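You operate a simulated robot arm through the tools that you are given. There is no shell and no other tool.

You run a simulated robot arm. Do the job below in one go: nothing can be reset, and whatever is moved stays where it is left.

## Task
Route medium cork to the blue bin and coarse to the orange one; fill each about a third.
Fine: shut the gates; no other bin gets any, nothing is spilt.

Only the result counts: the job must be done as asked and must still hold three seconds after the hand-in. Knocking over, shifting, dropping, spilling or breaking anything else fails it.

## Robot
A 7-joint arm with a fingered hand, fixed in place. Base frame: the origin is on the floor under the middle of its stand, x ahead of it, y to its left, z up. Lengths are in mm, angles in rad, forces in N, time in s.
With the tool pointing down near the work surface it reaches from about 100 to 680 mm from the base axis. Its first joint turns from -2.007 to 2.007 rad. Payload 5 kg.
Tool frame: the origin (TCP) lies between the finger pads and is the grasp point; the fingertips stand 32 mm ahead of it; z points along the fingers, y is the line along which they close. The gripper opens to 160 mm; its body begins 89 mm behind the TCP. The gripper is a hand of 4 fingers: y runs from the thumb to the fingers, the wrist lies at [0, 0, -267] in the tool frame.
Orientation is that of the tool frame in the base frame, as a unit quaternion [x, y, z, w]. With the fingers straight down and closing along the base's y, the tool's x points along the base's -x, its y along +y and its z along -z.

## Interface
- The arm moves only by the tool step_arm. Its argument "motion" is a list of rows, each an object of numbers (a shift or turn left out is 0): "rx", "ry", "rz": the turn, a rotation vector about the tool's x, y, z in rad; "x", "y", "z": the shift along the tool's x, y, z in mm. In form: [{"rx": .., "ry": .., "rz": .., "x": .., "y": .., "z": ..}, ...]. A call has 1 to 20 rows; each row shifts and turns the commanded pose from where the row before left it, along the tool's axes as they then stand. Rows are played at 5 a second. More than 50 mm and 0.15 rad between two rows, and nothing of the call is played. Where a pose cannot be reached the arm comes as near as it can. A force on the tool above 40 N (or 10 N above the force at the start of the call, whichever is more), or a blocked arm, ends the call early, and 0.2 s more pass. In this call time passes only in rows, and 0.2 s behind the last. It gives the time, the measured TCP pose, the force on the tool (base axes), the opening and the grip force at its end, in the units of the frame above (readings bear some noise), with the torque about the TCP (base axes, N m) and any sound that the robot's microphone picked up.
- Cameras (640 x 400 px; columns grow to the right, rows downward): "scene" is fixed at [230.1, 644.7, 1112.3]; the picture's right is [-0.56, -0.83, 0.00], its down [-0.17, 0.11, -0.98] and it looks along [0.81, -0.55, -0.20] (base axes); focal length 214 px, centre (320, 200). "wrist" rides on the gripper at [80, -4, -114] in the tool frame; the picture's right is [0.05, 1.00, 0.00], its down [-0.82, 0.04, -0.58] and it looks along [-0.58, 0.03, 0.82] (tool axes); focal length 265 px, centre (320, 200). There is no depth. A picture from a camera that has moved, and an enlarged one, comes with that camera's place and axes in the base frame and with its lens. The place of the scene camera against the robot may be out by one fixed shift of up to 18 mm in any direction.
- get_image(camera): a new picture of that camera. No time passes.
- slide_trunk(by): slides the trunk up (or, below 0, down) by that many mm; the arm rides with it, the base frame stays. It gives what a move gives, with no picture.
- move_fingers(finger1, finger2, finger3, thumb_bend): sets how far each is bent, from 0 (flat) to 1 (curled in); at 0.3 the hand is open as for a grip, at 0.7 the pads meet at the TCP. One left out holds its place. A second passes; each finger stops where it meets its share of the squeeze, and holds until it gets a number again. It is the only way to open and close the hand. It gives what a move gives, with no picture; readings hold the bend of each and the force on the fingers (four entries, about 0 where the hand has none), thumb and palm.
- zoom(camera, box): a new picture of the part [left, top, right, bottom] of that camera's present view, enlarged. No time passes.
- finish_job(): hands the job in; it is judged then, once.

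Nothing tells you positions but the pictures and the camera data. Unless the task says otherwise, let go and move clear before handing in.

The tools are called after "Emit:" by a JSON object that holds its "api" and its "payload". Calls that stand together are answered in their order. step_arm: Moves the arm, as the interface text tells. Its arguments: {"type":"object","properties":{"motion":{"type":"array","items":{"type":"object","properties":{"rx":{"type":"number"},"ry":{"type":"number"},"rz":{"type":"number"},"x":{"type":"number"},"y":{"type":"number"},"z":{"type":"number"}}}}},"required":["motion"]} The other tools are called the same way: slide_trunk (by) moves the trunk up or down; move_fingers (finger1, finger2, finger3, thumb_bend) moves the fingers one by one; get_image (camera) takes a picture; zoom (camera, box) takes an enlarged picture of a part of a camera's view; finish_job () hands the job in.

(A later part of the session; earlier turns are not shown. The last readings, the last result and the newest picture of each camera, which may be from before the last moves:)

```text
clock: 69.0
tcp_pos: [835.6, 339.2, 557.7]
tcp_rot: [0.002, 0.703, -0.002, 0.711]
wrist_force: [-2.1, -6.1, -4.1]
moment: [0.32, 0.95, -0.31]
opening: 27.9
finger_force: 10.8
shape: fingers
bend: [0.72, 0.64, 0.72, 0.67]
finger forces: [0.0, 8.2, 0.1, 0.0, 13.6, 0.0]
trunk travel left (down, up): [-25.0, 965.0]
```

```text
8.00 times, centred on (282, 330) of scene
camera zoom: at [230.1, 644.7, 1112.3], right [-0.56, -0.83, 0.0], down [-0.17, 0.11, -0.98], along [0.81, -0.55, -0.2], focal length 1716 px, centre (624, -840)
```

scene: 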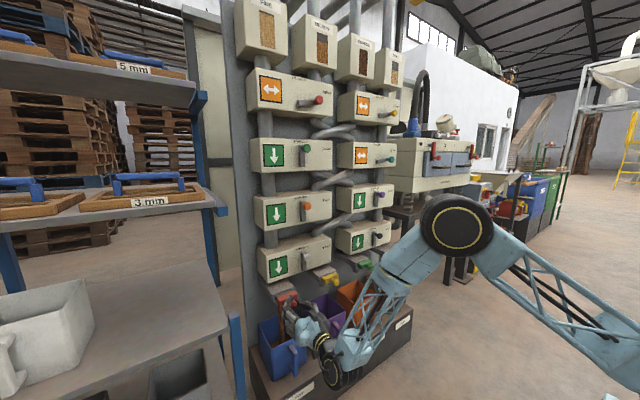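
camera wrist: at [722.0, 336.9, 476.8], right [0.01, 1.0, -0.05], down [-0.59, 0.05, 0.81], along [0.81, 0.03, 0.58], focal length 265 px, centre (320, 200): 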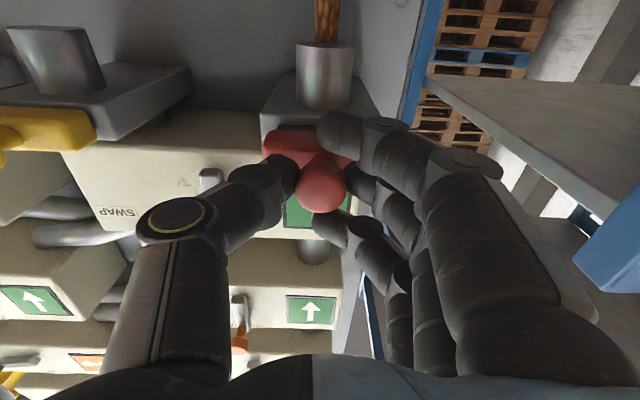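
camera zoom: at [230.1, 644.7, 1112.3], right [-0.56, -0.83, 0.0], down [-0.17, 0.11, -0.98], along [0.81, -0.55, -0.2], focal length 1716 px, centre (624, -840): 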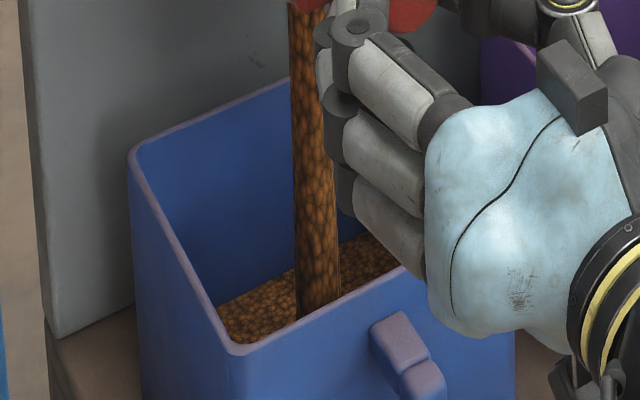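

Currently about 41 mm deep. I'll wait roughly 1.8 s more and then push the gate shut.

Emit:
{"api": "step_arm", "payload": {"motion": [{"z": 0}, {"z": 0}, {"z": 0}, {"z": 0}, {"z": 0}, {"z": 0}, {"z": 0}, {"z": 6}, {"z": 7}, {"z": 6}]}}

Emit:
{"api": "zoom", "payload": {"camera": "scene", "box": [250, 305, 314, 355]}}

Emit:
{"api": "zoom", "payload": {"camera": "scene", "box": [240, 270, 400, 370]}}

Emit:
{"api": "get_image", "payload": {"camera": "wrist"}}

```text
clock: 71.2
tcp_pos: [854.2, 339.4, 558.6]
tcp_rot: [0.003, 0.704, -0.003, 0.71]
wrist_force: [-1.4, -5.6, -1.7]
moment: [0.0, 0.03, -0.09]
opening: 28.0
finger_force: 11.4
shape: fingers
bend: [0.72, 0.65, 0.72, 0.67]
finger forces: [0.0, 8.5, 0.0, 0.1, 14.8, 0.1]
trunk travel left (down, up): [-25.0, 965.0]
```

```text
8.00 times, centred on (282, 330) of scene
camera zoom: at [230.1, 644.7, 1112.3], right [-0.56, -0.83, 0.0], down [-0.17, 0.11, -0.98], along [0.81, -0.55, -0.2], focal length 1716 px, centre (624, -840)
```

zoom: 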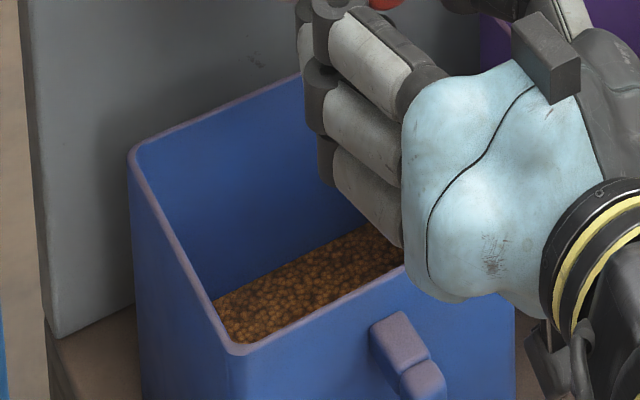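

```text
4.00 times, centred on (320, 320) of scene
camera zoom: at [230.1, 644.7, 1112.3], right [-0.56, -0.83, 0.0], down [-0.17, 0.11, -0.98], along [0.81, -0.55, -0.2], focal length 858 px, centre (320, -280)
```

zoom: 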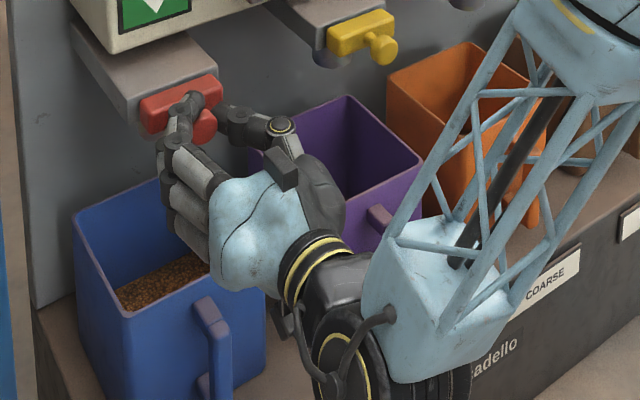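

```text
taken
camera wrist: at [741.2, 336.8, 477.0], right [0.01, 1.0, -0.05], down [-0.58, 0.05, 0.81], along [0.81, 0.02, 0.58], focal length 265 px, centre (320, 200)
```

wrist: 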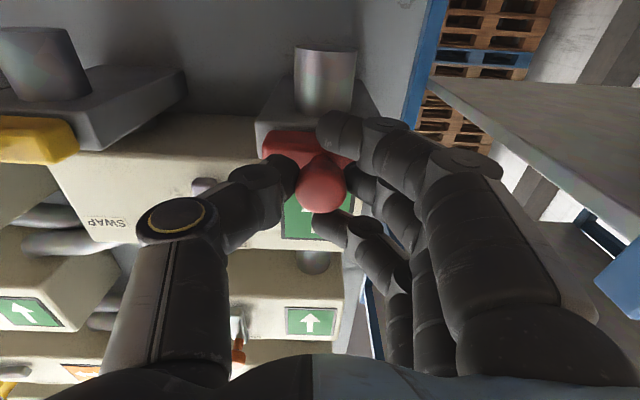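

Flow has stopped with the gate back at its start position, and the blue bin looks to be at about 0.29-0.30. I'll press the gate home gently and take a more accurate look at the bin's height.

Emit:
{"api": "step_arm", "payload": {"motion": [{"z": 1.5}]}}

Emit:
{"api": "zoom", "payload": {"camera": "scene", "box": [240, 300, 336, 360]}}

Emit:
{"api": "zoom", "payload": {"camera": "scene", "box": [240, 330, 352, 400]}}

```text
clock: 71.6
tcp_pos: [857.4, 340.2, 556.8]
tcp_rot: [0.002, 0.704, -0.002, 0.71]
wrist_force: [-7.5, -7.1, -2.8]
moment: [0.05, 0.01, -0.16]
opening: 27.6
finger_force: 12.4
shape: fingers
bend: [0.72, 0.65, 0.72, 0.67]
finger forces: [0.1, 8.3, 0.0, 0.1, 16.1, 0.0]
trunk travel left (down, up): [-25.0, 965.0]
```

```text
6.67 times, centred on (288, 330) of scene
camera zoom: at [230.1, 644.7, 1112.3], right [-0.56, -0.83, 0.0], down [-0.17, 0.11, -0.98], along [0.81, -0.55, -0.2], focal length 1430 px, centre (533, -667)
```

zoom: 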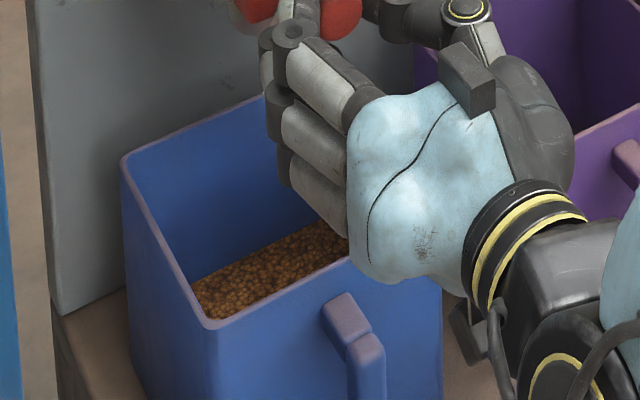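

```text
5.71 times, centred on (296, 365) of scene
camera zoom: at [230.1, 644.7, 1112.3], right [-0.56, -0.83, 0.0], down [-0.17, 0.11, -0.98], along [0.81, -0.55, -0.2], focal length 1226 px, centre (457, -743)
```

zoom: 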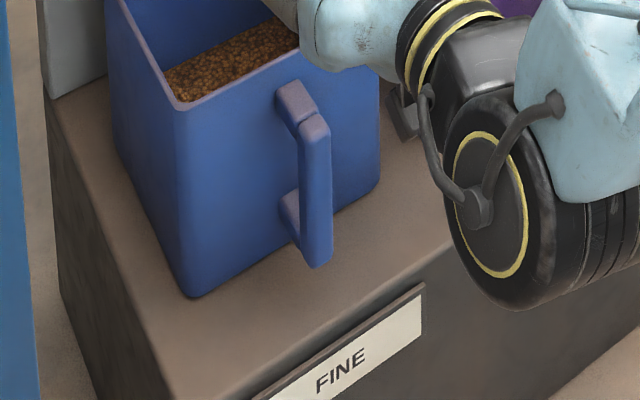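

The blue bin works out to about 0.29 full. A short extra pull of just over a second will bring it close to one third.

Emit:
{"api": "step_arm", "payload": {"motion": [{"z": -7}, {"z": -7}, {"z": -6}, {"z": 0}, {"z": 0}, {"z": 0}, {"z": 0}, {"z": 6}, {"z": 7}, {"z": 7}]}}

Emit:
{"api": "zoom", "payload": {"camera": "scene", "box": [240, 300, 336, 360]}}

Emit:
{"api": "get_image", "payload": {"camera": "wrist"}}

```text
clock: 73.8
tcp_pos: [855.9, 338.8, 557.7]
tcp_rot: [0.002, 0.703, -0.002, 0.711]
wrist_force: [-8.6, -7.5, 2.9]
moment: [-0.02, -0.13, -0.19]
opening: 27.8
finger_force: 11.9
shape: fingers
bend: [0.72, 0.65, 0.72, 0.68]
finger forces: [0.0, 7.9, 0.0, 0.0, 15.9, 0.0]
trunk travel left (down, up): [-25.0, 965.0]
```

```text
6.67 times, centred on (288, 330) of scene
camera zoom: at [230.1, 644.7, 1112.3], right [-0.56, -0.83, 0.0], down [-0.17, 0.11, -0.98], along [0.81, -0.55, -0.2], focal length 1430 px, centre (533, -667)
```

zoom: 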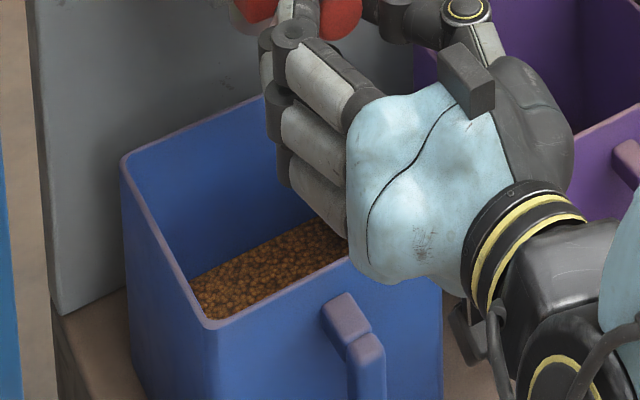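

```text
taken
camera wrist: at [742.9, 336.9, 476.4], right [0.01, 1.0, -0.05], down [-0.59, 0.05, 0.81], along [0.81, 0.02, 0.58], focal length 265 px, centre (320, 200)
```

wrist: 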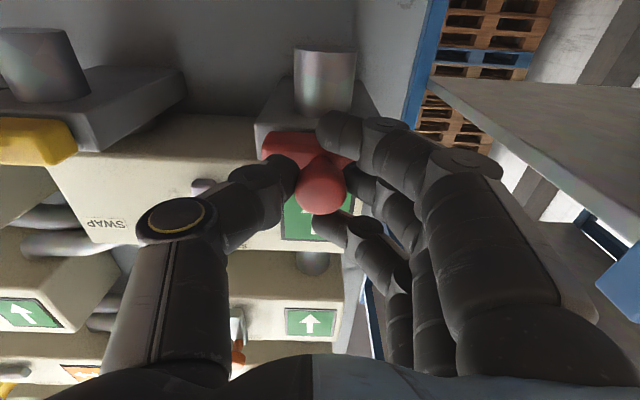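

The blue bin is now about 0.32 full and the gate is pressed shut. I'll release the red knob and back straight out.

Emit:
{"api": "move_fingers", "payload": {"finger1": 0.45, "finger2": 0.45, "finger3": 0.45, "thumb_bend": 0.45}}

Emit:
{"api": "step_arm", "payload": {"motion": [{"z": -10}, {"z": -15}, {"z": -20}, {"z": -20}, {"z": -20}, {"z": -15}]}}

Emit:
{"api": "get_image", "payload": {"camera": "wrist"}}

Emit:
{"api": "get_image", "payload": {"camera": "scene"}}

Emit:
{"api": "zoom", "payload": {"camera": "scene", "box": [240, 270, 400, 370]}}

```text
clock: 74.8
tcp_pos: [856.3, 339.0, 557.1]
tcp_rot: [0.001, 0.704, -0.002, 0.711]
wrist_force: [0.0, -0.2, -0.4]
moment: [-0.03, 0.02, 0.01]
opening: 110.5
finger_force: 0.1
shape: fingers
bend: [0.45, 0.45, 0.45, 0.45]
finger forces: [0.0, 0.0, 0.0, 0.0, 0.0, 0.0]
trunk travel left (down, up): [-25.0, 965.0]
```

```text
clock: 76.2
tcp_pos: [755.8, 339.3, 555.9]
tcp_rot: [0.002, 0.703, -0.002, 0.711]
wrist_force: [-0.7, 0.0, 0.9]
moment: [0.03, -0.02, -0.01]
opening: 110.5
finger_force: 0.0
shape: fingers
bend: [0.45, 0.45, 0.45, 0.45]
finger forces: [0.1, 0.0, 0.0, 0.0, 0.0, 0.0]
trunk travel left (down, up): [-25.0, 965.0]
```

```text
taken
camera wrist: at [642.9, 337.9, 476.1], right [0.01, 1.0, -0.05], down [-0.59, 0.05, 0.81], along [0.81, 0.02, 0.59], focal length 265 px, centre (320, 200)
```

wrist: 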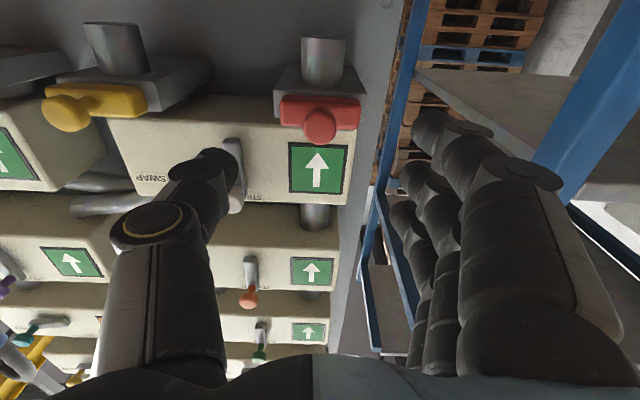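

```text
taken
```

scene: 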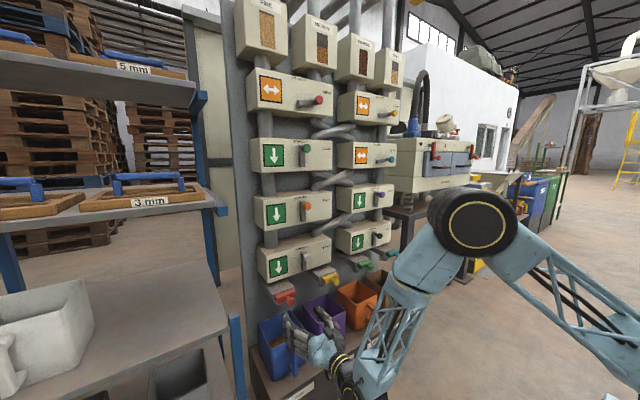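

```text
4.00 times, centred on (320, 320) of scene
camera zoom: at [230.1, 644.7, 1112.3], right [-0.56, -0.83, 0.0], down [-0.17, 0.11, -0.98], along [0.81, -0.55, -0.2], focal length 858 px, centre (320, -280)
```

zoom: 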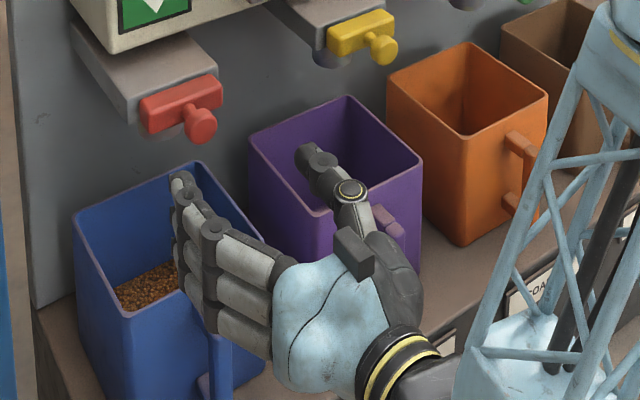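

Red gate is shut and blue holds about a third. Now I'll raise slightly and travel right, well in front of the gates, toward the green gate at about (873, -98, 558).

Emit:
{"api": "step_arm", "payload": {"motion": [{"x": -15, "y": -10, "z": -10}, {"x": -15, "y": -20, "z": -5}, {"y": -25}, {"y": -25}, {"y": -25}, {"y": -25}, {"y": -25}, {"y": -25}, {"y": -25}, {"y": -25}, {"y": -25}, {"y": -25}, {"y": -25}, {"y": -25}, {"y": -25}, {"y": -25}, {"y": -25}, {"y": -25}, {"y": -7}]}}

Emit:
{"api": "get_image", "payload": {"camera": "wrist"}}

Emit:
{"api": "get_image", "payload": {"camera": "scene"}}

```text
clock: 80.2
tcp_pos: [739.7, 66.7, 587.2]
tcp_rot: [0.002, 0.703, -0.003, 0.711]
wrist_force: [-1.5, -0.9, -0.5]
moment: [0.02, 0.01, 0.01]
opening: 111.2
finger_force: 0.0
shape: fingers
bend: [0.45, 0.45, 0.45, 0.45]
finger forces: [0.0, 0.0, 0.0, 0.0, 0.0, 0.0]
out of reach, approached as far as the arm can: row 12, 13, 14, 15, 16, 17, 18, 19
trunk travel left (down, up): [-25.0, 965.0]
```

```text
taken
camera wrist: at [626.1, 62.9, 506.2], right [0.01, 1.0, -0.05], down [-0.59, 0.05, 0.81], along [0.81, 0.02, 0.59], focal length 265 px, centre (320, 200)
```

wrist: 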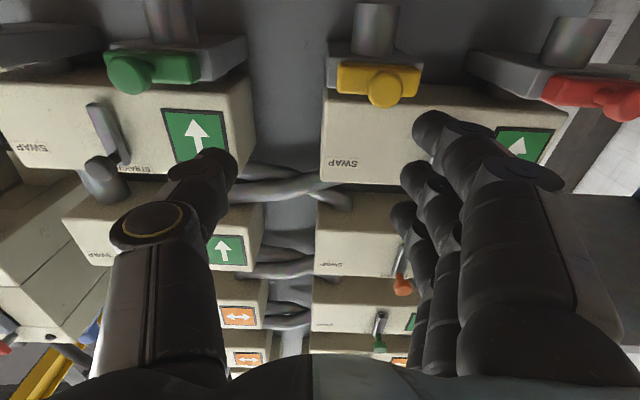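

```text
taken
```

scene: 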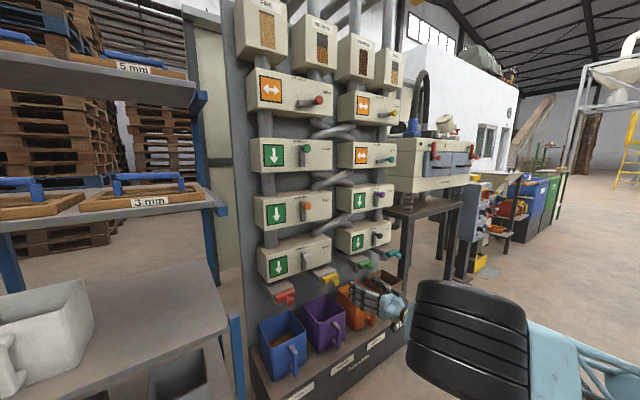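

The arm meets a joint limit here because it is folded close in. I'll go up and forward, where it's more stretched, still clear of levers and gates, and then continue right.

Emit:
{"api": "step_arm", "payload": {"motion": [{"x": -15, "y": 10}, {"x": -15, "y": 10}, {"x": -15, "z": 15}, {"x": -10, "z": 20}, {"z": 20}, {"z": 20}, {"z": 15}]}}

Emit:
{"api": "step_arm", "payload": {"motion": [{"y": -15}, {"y": -15}, {"y": -15}, {"y": -15}]}}

Emit:
{"api": "get_image", "payload": {"camera": "scene"}}

```text
clock: 81.8
tcp_pos: [746.9, 66.4, 595.3]
tcp_rot: [0.004, 0.7, -0.005, 0.714]
wrist_force: [-1.0, -0.3, 0.2]
moment: [0.0, -0.02, -0.02]
opening: 111.1
finger_force: 0.1
shape: fingers
bend: [0.45, 0.45, 0.45, 0.45]
finger forces: [0.0, 0.0, 0.0, 0.0, 0.1, 0.0]
out of reach, approached as far as the arm can: row 1, 2, 3, 4, 5, 6, 7
trunk travel left (down, up): [-25.0, 965.0]
```

```text
clock: 82.8
tcp_pos: [745.9, 66.2, 594.0]
tcp_rot: [0.004, 0.7, -0.004, 0.714]
wrist_force: [-0.8, -0.2, 0.4]
moment: [0.0, -0.01, -0.01]
opening: 111.1
finger_force: 0.0
shape: fingers
bend: [0.45, 0.45, 0.45, 0.45]
finger forces: [0.1, 0.0, 0.0, 0.0, 0.0, 0.0]
out of reach, approached as far as the arm can: row 1, 2, 3, 4
trunk travel left (down, up): [-25.0, 965.0]
```

```text
taken
```

scene: 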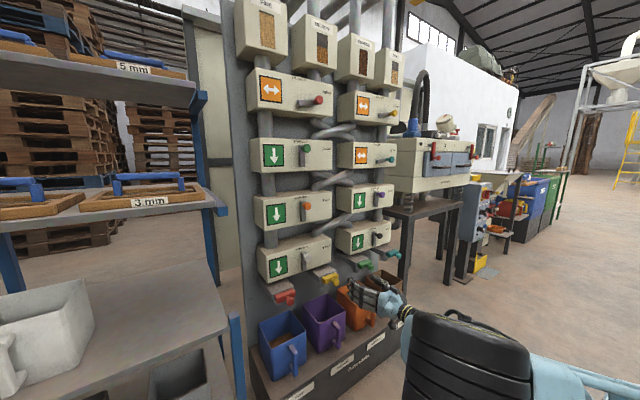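

The elbow has swung out to the left and the arm is at a joint limit. I'll retrace the way I came (left), then look for a better elbow posture.

Emit:
{"api": "step_arm", "payload": {"motion": [{"y": 15}, {"y": 20}, {"y": 20}, {"y": 20}]}}

Emit:
{"api": "get_image", "payload": {"camera": "scene"}}

```text
clock: 83.8
tcp_pos: [747.6, 141.3, 594.2]
tcp_rot: [0.002, 0.703, -0.003, 0.711]
wrist_force: [-0.1, 0.2, -0.3]
moment: [0.02, -0.02, -0.01]
opening: 111.4
finger_force: 0.0
shape: fingers
bend: [0.45, 0.45, 0.45, 0.45]
finger forces: [0.1, 0.0, 0.0, 0.0, 0.1, 0.0]
trunk travel left (down, up): [-25.0, 965.0]
```

```text
taken
```

scene: 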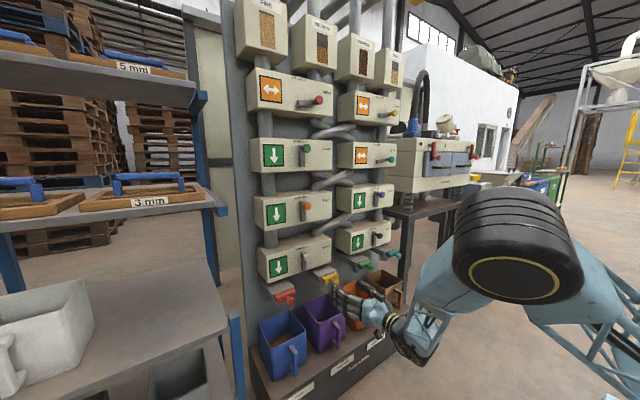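

It moves freely again. I'll go up and forward so the arm is more stretched, yaw the hand a little to the right to suit the elbow, and then traverse.

Emit:
{"api": "step_arm", "payload": {"motion": [{"x": -15}, {"x": -15}, {"x": -15, "z": 10}, {"z": 20, "rx": 0.08}, {"z": 20, "rx": 0.08}, {"z": 20, "rx": 0.08}, {"z": 10, "rx": 0.06}]}}

Emit:
{"api": "get_image", "payload": {"camera": "scene"}}

Emit:
{"api": "get_image", "payload": {"camera": "wrist"}}

```text
clock: 85.4
tcp_pos: [826.7, 133.9, 640.7]
tcp_rot: [0.108, 0.694, -0.107, 0.703]
wrist_force: [-0.1, -0.5, 1.4]
moment: [0.0, 0.02, -0.04]
opening: 111.4
finger_force: 0.0
shape: fingers
bend: [0.45, 0.45, 0.45, 0.45]
finger forces: [0.0, 0.1, 0.1, 0.0, 0.0, 0.0]
trunk travel left (down, up): [-25.0, 965.0]
```

```text
taken
```

scene: 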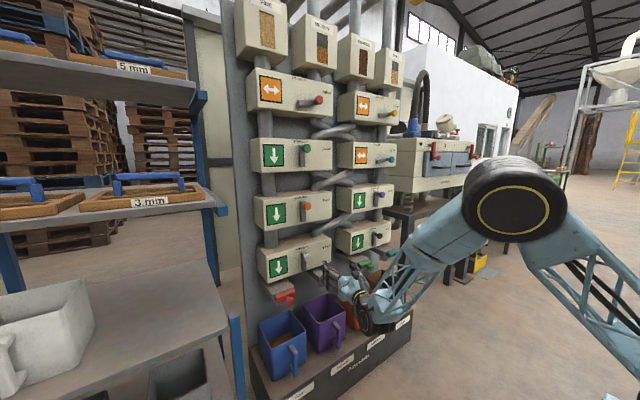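

```text
taken
camera wrist: at [716.9, 164.5, 559.8], right [0.3, 0.95, -0.05], down [-0.55, 0.22, 0.81], along [0.78, -0.22, 0.58], focal length 265 px, centre (320, 200)
```

wrist: 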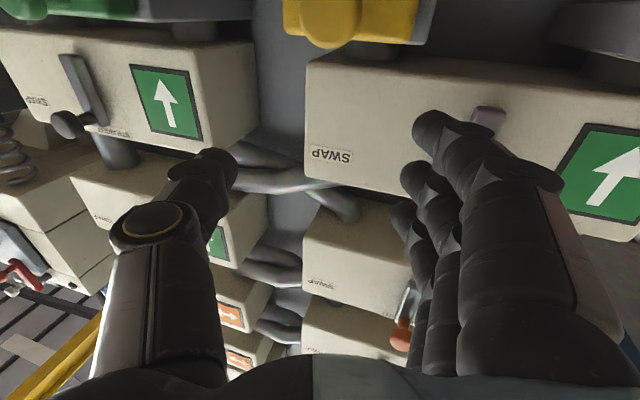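

Emit:
{"api": "step_arm", "payload": {"motion": [{"y": -14.3, "z": 4.4}, {"y": -14.3, "z": 4.4}, {"y": -14.3, "z": 4.4}, {"y": -14.3, "z": 4.4}, {"y": -14.3, "z": 4.4}, {"y": -14.3, "z": 4.4}, {"y": -14.3, "z": 4.4}, {"y": -14.3, "z": 4.4}]}}

Emit:
{"api": "get_image", "payload": {"camera": "scene"}}

Emit:
{"api": "get_image", "payload": {"camera": "wrist"}}

```text
clock: 87.2
tcp_pos: [825.4, 14.5, 641.0]
tcp_rot: [0.108, 0.696, -0.108, 0.702]
wrist_force: [0.6, -0.2, -0.4]
moment: [0.02, 0.0, -0.04]
opening: 111.0
finger_force: 0.1
shape: fingers
bend: [0.45, 0.45, 0.45, 0.45]
finger forces: [0.0, 0.0, 0.1, 0.0, 0.0, 0.1]
trunk travel left (down, up): [-25.0, 965.0]
```

```text
taken
```

scene: 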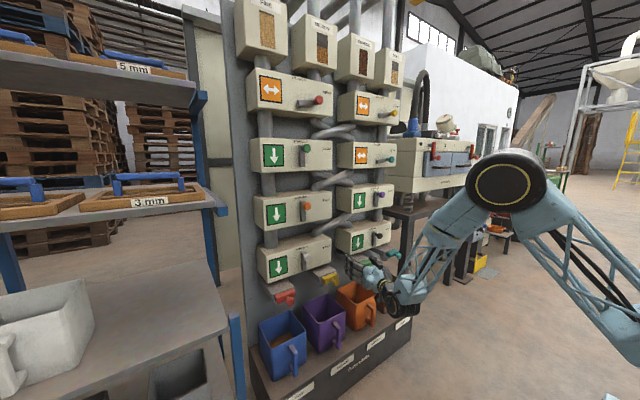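

```text
taken
camera wrist: at [715.9, 44.9, 560.1], right [0.3, 0.95, -0.05], down [-0.55, 0.21, 0.81], along [0.78, -0.22, 0.58], focal length 265 px, centre (320, 200)
```

wrist: 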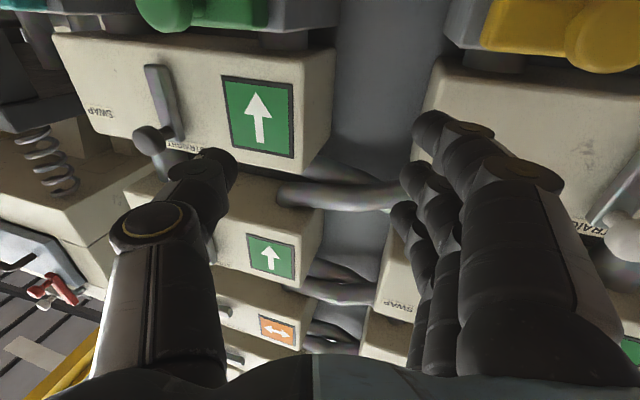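

Emit:
{"api": "step_arm", "payload": {"motion": [{"y": -14.3, "z": 4.4}, {"y": -14.3, "z": 4.4}, {"y": -14.3, "z": 4.4}, {"y": -14.3, "z": 4.4}, {"y": -14.3, "z": 4.4}, {"y": -14.3, "z": 4.4}, {"y": -14.3, "z": 4.4}, {"y": -7, "z": -10}, {"z": -15}]}}

Emit:
{"api": "get_image", "payload": {"camera": "scene"}}

Emit:
{"api": "get_image", "payload": {"camera": "wrist"}}

```text
clock: 89.2
tcp_pos: [798.3, -91.4, 639.5]
tcp_rot: [0.108, 0.695, -0.107, 0.703]
wrist_force: [0.7, -0.1, 0.4]
moment: [-0.02, -0.03, 0.03]
opening: 111.4
finger_force: 0.0
shape: fingers
bend: [0.45, 0.45, 0.45, 0.45]
finger forces: [0.1, 0.0, 0.0, 0.0, 0.1, 0.0]
trunk travel left (down, up): [-25.0, 965.0]
```

```text
taken
```

scene: 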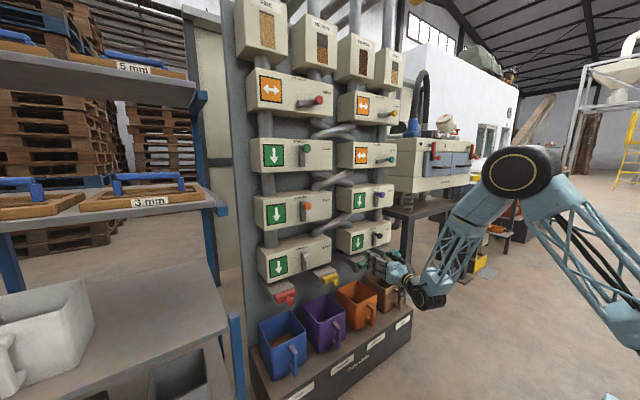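

```text
taken
camera wrist: at [688.9, -59.5, 559.7], right [0.3, 0.95, -0.05], down [-0.55, 0.21, 0.81], along [0.78, -0.22, 0.58], focal length 265 px, centre (320, 200)
```

wrist: 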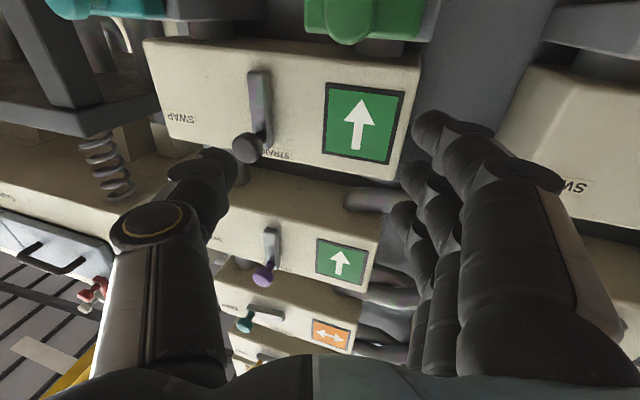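

Nearly in line with the green gate, with the orange bin clearly visible in the scene view. I'll straighten the yaw and come down to gate height.

Emit:
{"api": "step_arm", "payload": {"motion": [{"rx": -0.08}, {"rx": -0.08}, {"rx": -0.08}, {"x": 15}, {"x": 15}, {"x": 15}, {"x": 15}, {"x": 15}]}}

Emit:
{"api": "get_image", "payload": {"camera": "wrist"}}

Emit:
{"api": "zoom", "payload": {"camera": "scene", "box": [300, 230, 460, 330]}}

```text
clock: 91.0
tcp_pos: [797.9, -90.8, 566.3]
tcp_rot: [0.109, 0.696, -0.109, 0.702]
wrist_force: [0.4, -0.3, 0.7]
moment: [0.02, 0.04, 0.01]
opening: 111.2
finger_force: 0.1
shape: fingers
bend: [0.45, 0.45, 0.45, 0.45]
finger forces: [0.0, 0.1, 0.1, 0.0, 0.1, 0.0]
out of reach, approached as far as the arm can: row 1, 2, 3
trunk travel left (down, up): [-25.0, 965.0]
```

```text
taken
camera wrist: at [689.5, -59.5, 485.5], right [0.3, 0.95, -0.05], down [-0.55, 0.21, 0.81], along [0.78, -0.22, 0.59], focal length 265 px, centre (320, 200)
```

wrist: 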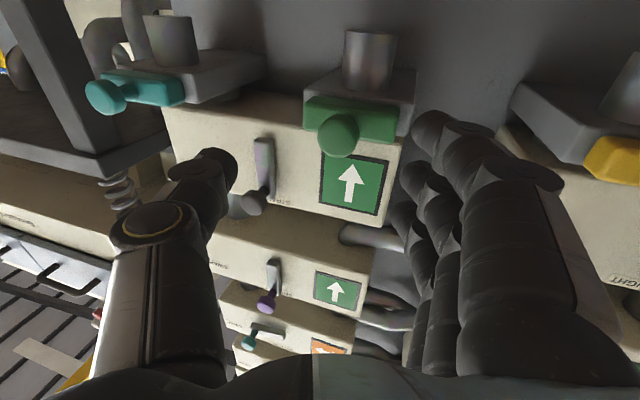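

```text
4.00 times, centred on (380, 280) of scene
camera zoom: at [230.1, 644.7, 1112.3], right [-0.56, -0.83, 0.0], down [-0.17, 0.11, -0.98], along [0.81, -0.55, -0.2], focal length 858 px, centre (80, -120)
```

zoom: 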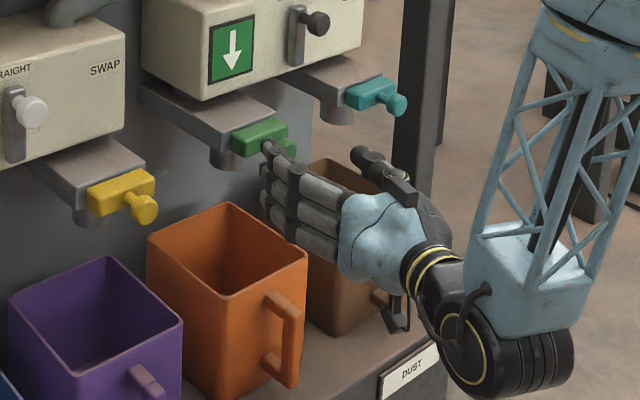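

Straightening isn't reachable here, but it may be a bit further forward. I'll advance partway toward the green knob and retry the yaw there.

Emit:
{"api": "step_arm", "payload": {"motion": [{"z": 12, "y": 3, "x": 3}, {"z": 12, "y": 3, "x": 3}, {"z": 10, "y": 3, "x": 1}]}}

Emit:
{"api": "step_arm", "payload": {"motion": [{"rx": -0.06}, {"rx": -0.06}]}}

Emit:
{"api": "get_image", "payload": {"camera": "wrist"}}

```text
clock: 91.8
tcp_pos: [834.4, -91.6, 559.0]
tcp_rot: [0.108, 0.695, -0.107, 0.702]
wrist_force: [-0.4, 0.0, -0.1]
moment: [0.02, 0.01, 0.04]
opening: 111.3
finger_force: 0.0
shape: fingers
bend: [0.45, 0.45, 0.45, 0.45]
finger forces: [0.1, 0.1, 0.0, 0.0, 0.0, 0.0]
trunk travel left (down, up): [-25.0, 965.0]
```

```text
clock: 92.4
tcp_pos: [831.5, -92.5, 540.0]
tcp_rot: [0.099, 0.705, -0.096, 0.696]
wrist_force: [0.1, 0.4, -0.7]
moment: [-0.01, 0.03, -0.04]
opening: 111.2
finger_force: 0.1
shape: fingers
bend: [0.45, 0.45, 0.45, 0.45]
finger forces: [0.0, 0.0, 0.0, 0.0, 0.0, 0.0]
out of reach, approached as far as the arm can: row 1, 2
trunk travel left (down, up): [-25.0, 965.0]
```

```text
taken
camera wrist: at [719.4, -64.5, 459.9], right [0.27, 0.96, -0.05], down [-0.53, 0.2, 0.82], along [0.8, -0.2, 0.56], focal length 265 px, centre (320, 200)
```

wrist: 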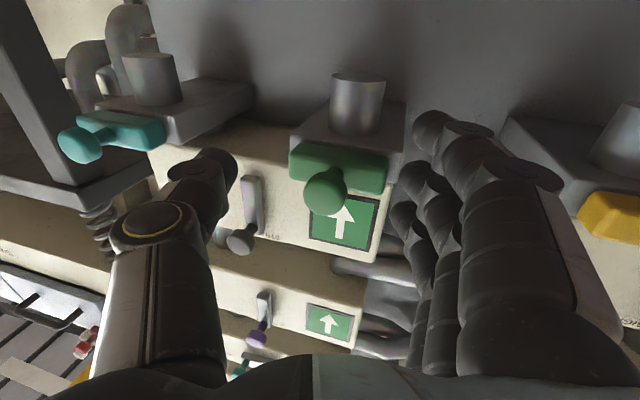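

That attempt only pushed the hand down, so I'll keep the 0.3 rad yaw. I'll restore height and yaw and approach the green knob like that.

Emit:
{"api": "step_arm", "payload": {"motion": [{"rx": 0.05, "x": -5, "z": -5}, {"x": -7}, {"x": -7}]}}

Emit:
{"api": "get_image", "payload": {"camera": "wrist"}}

Emit:
{"api": "get_image", "payload": {"camera": "scene"}}

```text
clock: 93.2
tcp_pos: [827.1, -91.8, 557.0]
tcp_rot: [0.117, 0.702, -0.115, 0.693]
wrist_force: [0.6, -0.2, -0.5]
moment: [-0.03, 0.03, 0.01]
opening: 111.2
finger_force: 0.1
shape: fingers
bend: [0.45, 0.45, 0.45, 0.45]
finger forces: [0.1, 0.0, 0.0, 0.0, 0.0, 0.0]
trunk travel left (down, up): [-25.0, 965.0]
```

```text
taken
camera wrist: at [716.5, -58.1, 479.2], right [0.32, 0.95, -0.05], down [-0.52, 0.22, 0.82], along [0.79, -0.24, 0.56], focal length 265 px, centre (320, 200)
```

wrist: 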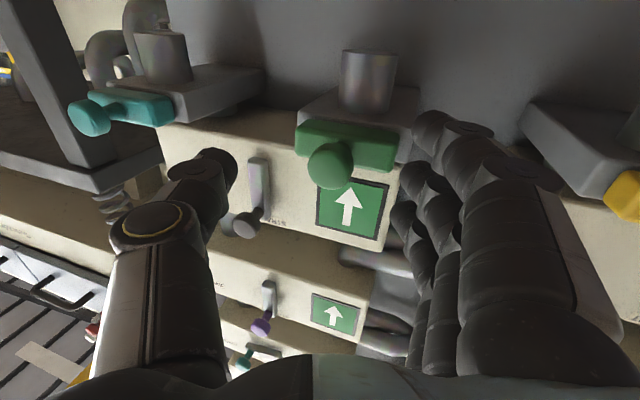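

```text
taken
```

scene: 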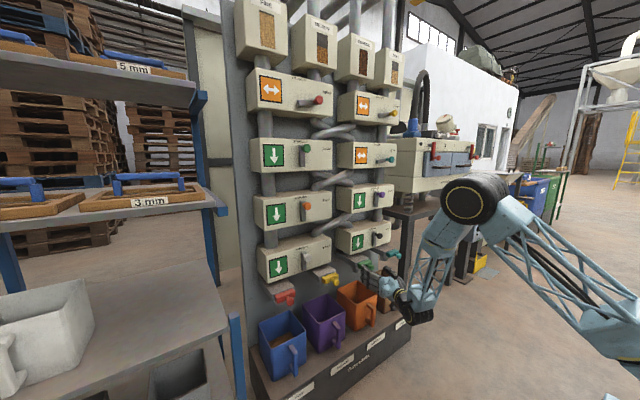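

The green knob is at about (869, -98, 558). Because of the yaw the finger side reaches deeper, so I'll pre-close the hand to a narrow gap and then advance with the knob near the fingertips.

Emit:
{"api": "move_fingers", "payload": {"finger1": 0.58, "finger2": 0.58, "finger3": 0.58, "thumb_bend": 0.58}}

Emit:
{"api": "step_arm", "payload": {"motion": [{"y": 7, "x": -0.5}, {"z": 8, "x": -0.5}, {"z": 8}]}}

Emit:
{"api": "get_image", "payload": {"camera": "wrist"}}

Emit:
{"api": "zoom", "payload": {"camera": "scene", "box": [300, 230, 460, 330]}}

```text
clock: 94.2
tcp_pos: [827.4, -90.6, 556.6]
tcp_rot: [0.116, 0.702, -0.114, 0.693]
wrist_force: [0.2, -0.2, 0.1]
moment: [0.02, -0.02, 0.0]
opening: 65.1
finger_force: 0.0
shape: fingers
bend: [0.57, 0.57, 0.57, 0.57]
finger forces: [0.0, 0.1, 0.1, 0.1, 0.1, 0.0]
trunk travel left (down, up): [-25.0, 965.0]
```

```text
clock: 95.0
tcp_pos: [844.5, -90.8, 557.4]
tcp_rot: [0.117, 0.702, -0.115, 0.693]
wrist_force: [-0.6, -0.2, 0.2]
moment: [-0.02, -0.01, -0.01]
opening: 65.0
finger_force: 0.0
shape: fingers
bend: [0.57, 0.57, 0.57, 0.57]
finger forces: [0.1, 0.0, 0.0, 0.1, 0.0, 0.0]
trunk travel left (down, up): [-25.0, 965.0]
```

```text
taken
camera wrist: at [733.7, -56.5, 479.7], right [0.32, 0.95, -0.05], down [-0.52, 0.22, 0.82], along [0.79, -0.24, 0.56], focal length 265 px, centre (320, 200)
```

wrist: 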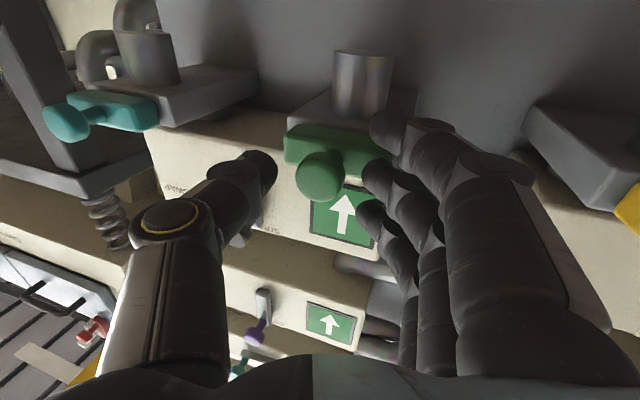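

```text
4.00 times, centred on (380, 280) of scene
camera zoom: at [230.1, 644.7, 1112.3], right [-0.56, -0.83, 0.0], down [-0.17, 0.11, -0.98], along [0.81, -0.55, -0.2], focal length 858 px, centre (80, -120)
```

zoom: 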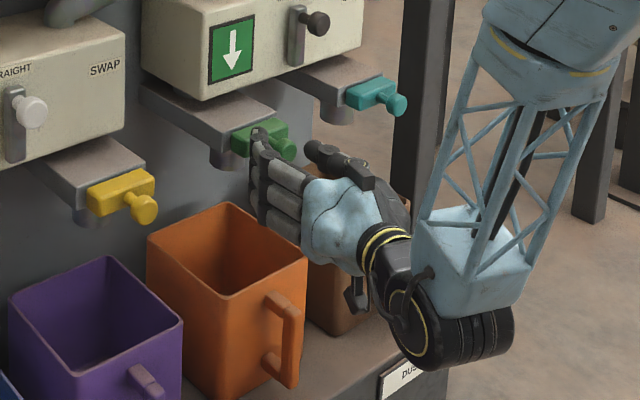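

Emit:
{"api": "step_arm", "payload": {"motion": [{"z": 4}]}}

Emit:
{"api": "move_fingers", "payload": {"finger1": 0.66, "finger2": 0.66, "finger3": 0.66, "thumb_bend": 0.66}}

Emit:
{"api": "get_image", "payload": {"camera": "wrist"}}

```text
clock: 95.4
tcp_pos: [847.6, -90.8, 558.1]
tcp_rot: [0.117, 0.703, -0.114, 0.693]
wrist_force: [0.7, -0.6, -0.7]
moment: [0.01, 0.02, 0.0]
opening: 65.1
finger_force: 0.1
shape: fingers
bend: [0.57, 0.57, 0.57, 0.57]
finger forces: [0.0, 0.0, 0.0, 0.0, 0.0, 0.0]
trunk travel left (down, up): [-25.0, 965.0]
```

```text
clock: 96.4
tcp_pos: [847.9, -92.2, 558.5]
tcp_rot: [0.116, 0.703, -0.114, 0.693]
wrist_force: [-0.9, -2.0, -1.4]
moment: [0.01, 0.0, 0.02]
opening: 39.3
finger_force: 4.7
shape: fingers
bend: [0.66, 0.63, 0.66, 0.64]
finger forces: [0.1, 3.8, 0.1, 0.0, 5.9, 0.0]
trunk travel left (down, up): [-25.0, 965.0]
```

```text
taken
camera wrist: at [737.6, -57.7, 479.9], right [0.32, 0.95, -0.05], down [-0.52, 0.22, 0.82], along [0.79, -0.24, 0.56], focal length 265 px, centre (320, 200)
```

wrist: 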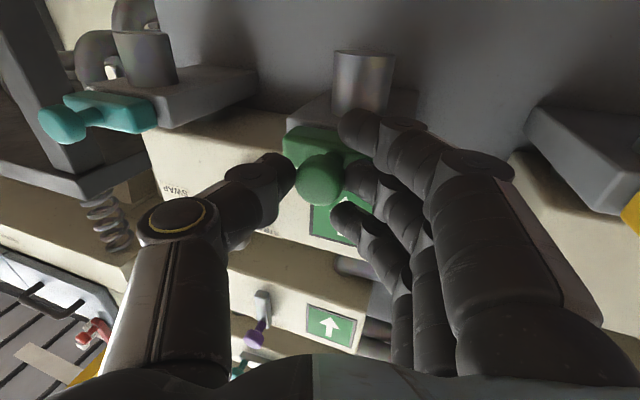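

Emit:
{"api": "move_fingers", "payload": {"finger1": 0.72, "finger2": 0.74, "finger3": 0.72, "thumb_bend": 0.72}}

Emit:
{"api": "zoom", "payload": {"camera": "scene", "box": [300, 230, 460, 330]}}

Emit:
{"api": "zoom", "payload": {"camera": "scene", "box": [330, 275, 394, 335]}}

```text
clock: 97.4
tcp_pos: [848.0, -91.9, 558.0]
tcp_rot: [0.118, 0.702, -0.116, 0.693]
wrist_force: [0.2, -9.7, -0.9]
moment: [0.06, 0.03, -0.01]
opening: 29.2
finger_force: 11.6
shape: fingers
bend: [0.72, 0.64, 0.72, 0.66]
finger forces: [0.1, 7.7, 0.0, 0.1, 16.1, 0.0]
trunk travel left (down, up): [-25.0, 965.0]
```

```text
4.00 times, centred on (380, 280) of scene
camera zoom: at [230.1, 644.7, 1112.3], right [-0.56, -0.83, 0.0], down [-0.17, 0.11, -0.98], along [0.81, -0.55, -0.2], focal length 858 px, centre (80, -120)
```

zoom: 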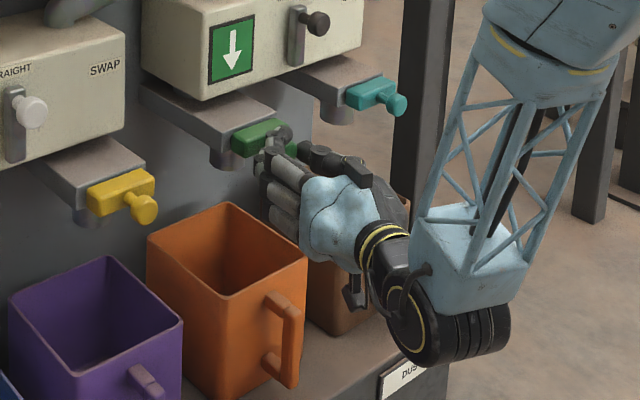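

```text
6.67 times, centred on (362, 305) of scene
camera zoom: at [230.1, 644.7, 1112.3], right [-0.56, -0.83, 0.0], down [-0.17, 0.11, -0.98], along [0.81, -0.55, -0.2], focal length 1430 px, centre (40, -500)
```

zoom: 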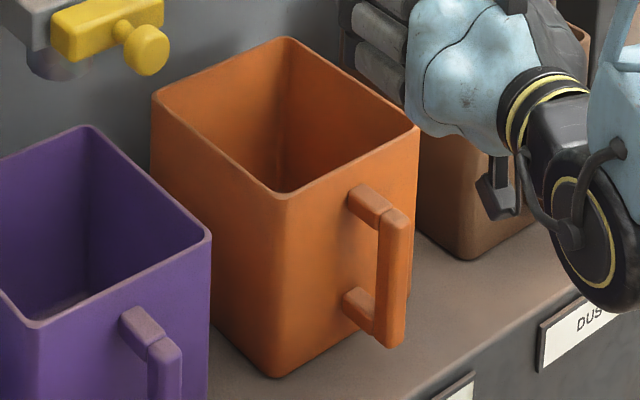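

The green knob is held and the inside of the orange bin is in clear view; one third should show at about row 152 in this enlarged view. I'll pull the gate straight out, along base -x.

Emit:
{"api": "step_arm", "payload": {"motion": [{"z": -5.7, "y": -1.9}, {"z": -5.7, "y": -1.9}, {"z": -5.7, "y": -1.9}]}}

Emit:
{"api": "zoom", "payload": {"camera": "scene", "box": [330, 245, 426, 335]}}

Emit:
{"api": "get_image", "payload": {"camera": "wrist"}}

```text
clock: 98.2
tcp_pos: [829.2, -92.6, 558.5]
tcp_rot: [0.117, 0.702, -0.115, 0.693]
wrist_force: [0.1, -8.2, -8.2]
moment: [0.76, 0.76, 0.19]
opening: 29.7
finger_force: 12.1
shape: fingers
bend: [0.72, 0.64, 0.72, 0.66]
finger forces: [0.0, 7.5, 0.0, 0.1, 16.3, 0.1]
trunk travel left (down, up): [-25.0, 965.0]
```

```text
4.44 times, centred on (378, 290) of scene
camera zoom: at [230.1, 644.7, 1112.3], right [-0.56, -0.83, 0.0], down [-0.17, 0.11, -0.98], along [0.81, -0.55, -0.2], focal length 953 px, centre (62, -200)
```

zoom: 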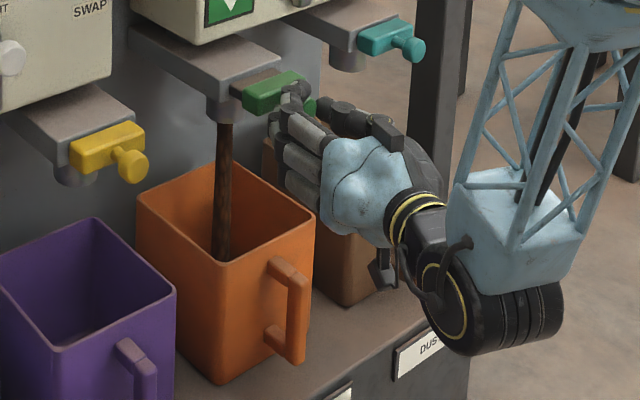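

```text
taken
camera wrist: at [719.4, -57.6, 480.0], right [0.32, 0.95, -0.05], down [-0.52, 0.22, 0.82], along [0.79, -0.24, 0.56], focal length 265 px, centre (320, 200)
```

wrist: 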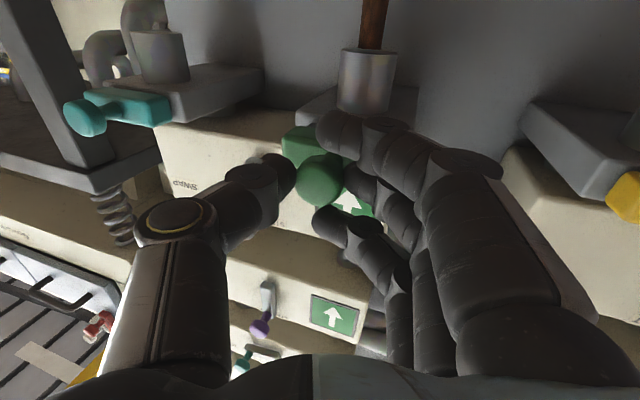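

Dark coarse cork is flowing into the orange bin. I'll hold about 3 s and check.

Emit:
{"api": "step_arm", "payload": {"motion": [{"z": 0}, {"z": 0}, {"z": 0}, {"z": 0}, {"z": 0}, {"z": 0}, {"z": 0}, {"z": 0}, {"z": 0}, {"z": 0}, {"z": 0}, {"z": 0}, {"z": 0}, {"z": 0}]}}

Emit:
{"api": "zoom", "payload": {"camera": "scene", "box": [330, 275, 394, 335]}}

```text
clock: 101.2
tcp_pos: [829.9, -92.0, 558.3]
tcp_rot: [0.118, 0.702, -0.116, 0.693]
wrist_force: [-1.7, -8.2, -9.7]
moment: [0.77, 0.74, 0.13]
opening: 29.8
finger_force: 12.1
shape: fingers
bend: [0.72, 0.64, 0.72, 0.66]
finger forces: [0.0, 8.1, 0.0, 0.0, 16.8, 0.0]
trunk travel left (down, up): [-25.0, 965.0]
```

```text
6.67 times, centred on (362, 305) of scene
camera zoom: at [230.1, 644.7, 1112.3], right [-0.56, -0.83, 0.0], down [-0.17, 0.11, -0.98], along [0.81, -0.55, -0.2], focal length 1430 px, centre (40, -500)
```

zoom: 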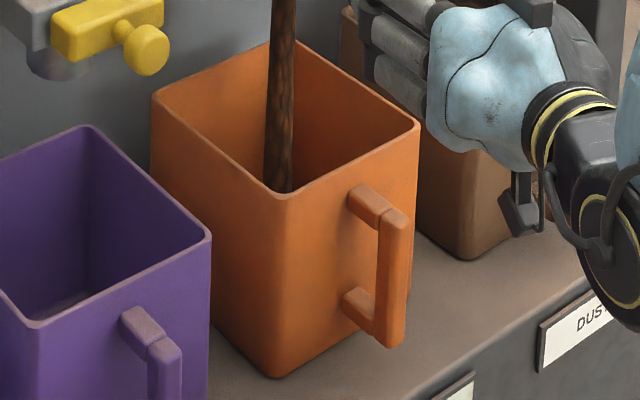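

Emit:
{"api": "step_arm", "payload": {"motion": [{"z": 0}, {"z": 0}, {"z": 0}, {"z": 0}, {"z": 0}, {"z": 0}, {"z": 0}, {"z": 0}, {"z": 0}, {"z": 0}]}}

Emit:
{"api": "zoom", "payload": {"camera": "scene", "box": [340, 275, 400, 315]}}

```text
clock: 103.4
tcp_pos: [831.2, -90.8, 557.5]
tcp_rot: [0.118, 0.702, -0.115, 0.692]
wrist_force: [-0.1, -7.1, -11.0]
moment: [0.78, 0.78, 0.14]
opening: 29.7
finger_force: 12.4
shape: fingers
bend: [0.72, 0.64, 0.72, 0.66]
finger forces: [0.1, 8.1, 0.0, 0.0, 16.9, 0.1]
trunk travel left (down, up): [-25.0, 965.0]
```

```text
10.00 times, centred on (370, 295) of scene
camera zoom: at [230.1, 644.7, 1112.3], right [-0.56, -0.83, 0.0], down [-0.17, 0.11, -0.98], along [0.81, -0.55, -0.2], focal length 2145 px, centre (-180, -750)
```

zoom: 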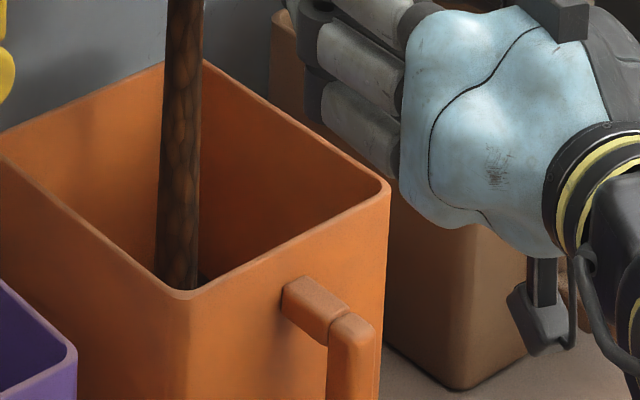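

Emit:
{"api": "step_arm", "payload": {"motion": [{"z": 0}, {"z": 0}, {"z": 0}, {"z": 0}, {"z": 0}, {"z": 0}, {"z": 0}, {"z": 0}, {"z": 0}, {"z": 0}, {"z": 0}, {"z": 0}, {"z": 0}]}}

Emit:
{"api": "zoom", "payload": {"camera": "scene", "box": [340, 275, 400, 315]}}

```text
clock: 106.2
tcp_pos: [830.8, -91.7, 558.0]
tcp_rot: [0.117, 0.702, -0.115, 0.693]
wrist_force: [-1.5, -7.5, -10.3]
moment: [0.75, 0.76, 0.15]
opening: 29.7
finger_force: 12.1
shape: fingers
bend: [0.72, 0.64, 0.72, 0.66]
finger forces: [0.0, 8.2, 0.0, 0.1, 17.0, 0.0]
trunk travel left (down, up): [-25.0, 965.0]
```

```text
10.00 times, centred on (370, 295) of scene
camera zoom: at [230.1, 644.7, 1112.3], right [-0.56, -0.83, 0.0], down [-0.17, 0.11, -0.98], along [0.81, -0.55, -0.2], focal length 2145 px, centre (-180, -750)
```

zoom: 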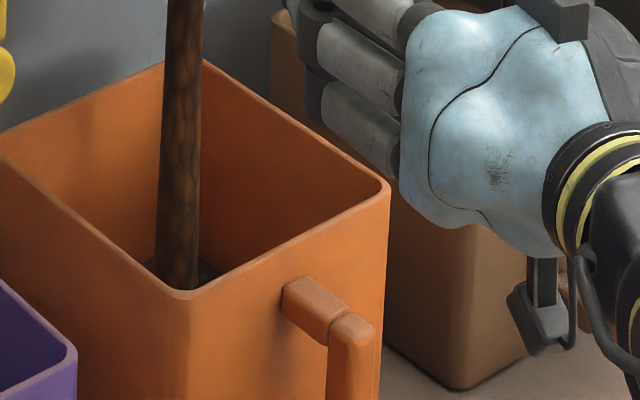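

Orange is at about 0.23 and rising 0.028/s. I'll hold about 3 s more and then push the gate shut in the same call.

Emit:
{"api": "step_arm", "payload": {"motion": [{"z": 0}, {"z": 0}, {"z": 0}, {"z": 0}, {"z": 0}, {"z": 0}, {"z": 0}, {"z": 0}, {"z": 0}, {"z": 0}, {"z": 0}, {"z": 0}, {"z": 0}, {"z": 0}, {"z": 0}, {"z": 5.9, "y": 2.0}, {"z": 6.0, "y": 2.0}, {"z": 6.2, "y": 2.1}]}}

Emit:
{"api": "zoom", "payload": {"camera": "scene", "box": [340, 275, 400, 315]}}

Emit:
{"api": "get_image", "payload": {"camera": "wrist"}}

Emit:
{"api": "zoom", "payload": {"camera": "scene", "box": [300, 230, 460, 330]}}

```text
clock: 110.0
tcp_pos: [849.5, -91.5, 558.7]
tcp_rot: [0.117, 0.702, -0.115, 0.693]
wrist_force: [-1.5, -6.6, -4.7]
moment: [0.08, 0.09, -0.07]
opening: 29.9
finger_force: 12.8
shape: fingers
bend: [0.72, 0.64, 0.72, 0.67]
finger forces: [0.0, 9.1, 0.0, 0.0, 15.9, 0.1]
trunk travel left (down, up): [-25.0, 965.0]
```

```text
10.00 times, centred on (370, 295) of scene
camera zoom: at [230.1, 644.7, 1112.3], right [-0.56, -0.83, 0.0], down [-0.17, 0.11, -0.98], along [0.81, -0.55, -0.2], focal length 2145 px, centre (-180, -750)
```

zoom: 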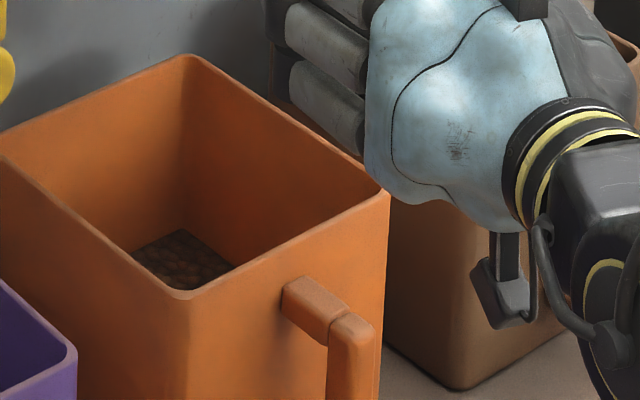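

```text
taken
camera wrist: at [739.1, -57.7, 480.0], right [0.32, 0.95, -0.05], down [-0.52, 0.22, 0.82], along [0.79, -0.24, 0.57], focal length 265 px, centre (320, 200)
```

wrist: 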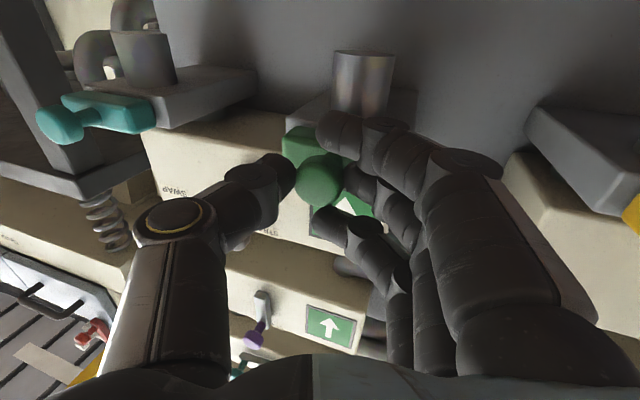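

```text
4.00 times, centred on (380, 280) of scene
camera zoom: at [230.1, 644.7, 1112.3], right [-0.56, -0.83, 0.0], down [-0.17, 0.11, -0.98], along [0.81, -0.55, -0.2], focal length 858 px, centre (80, -120)
```

zoom: 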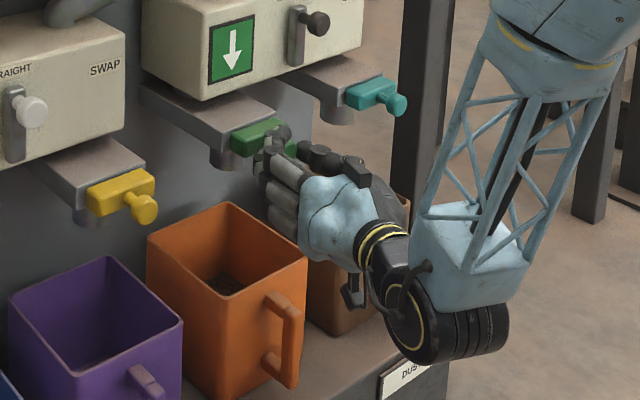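

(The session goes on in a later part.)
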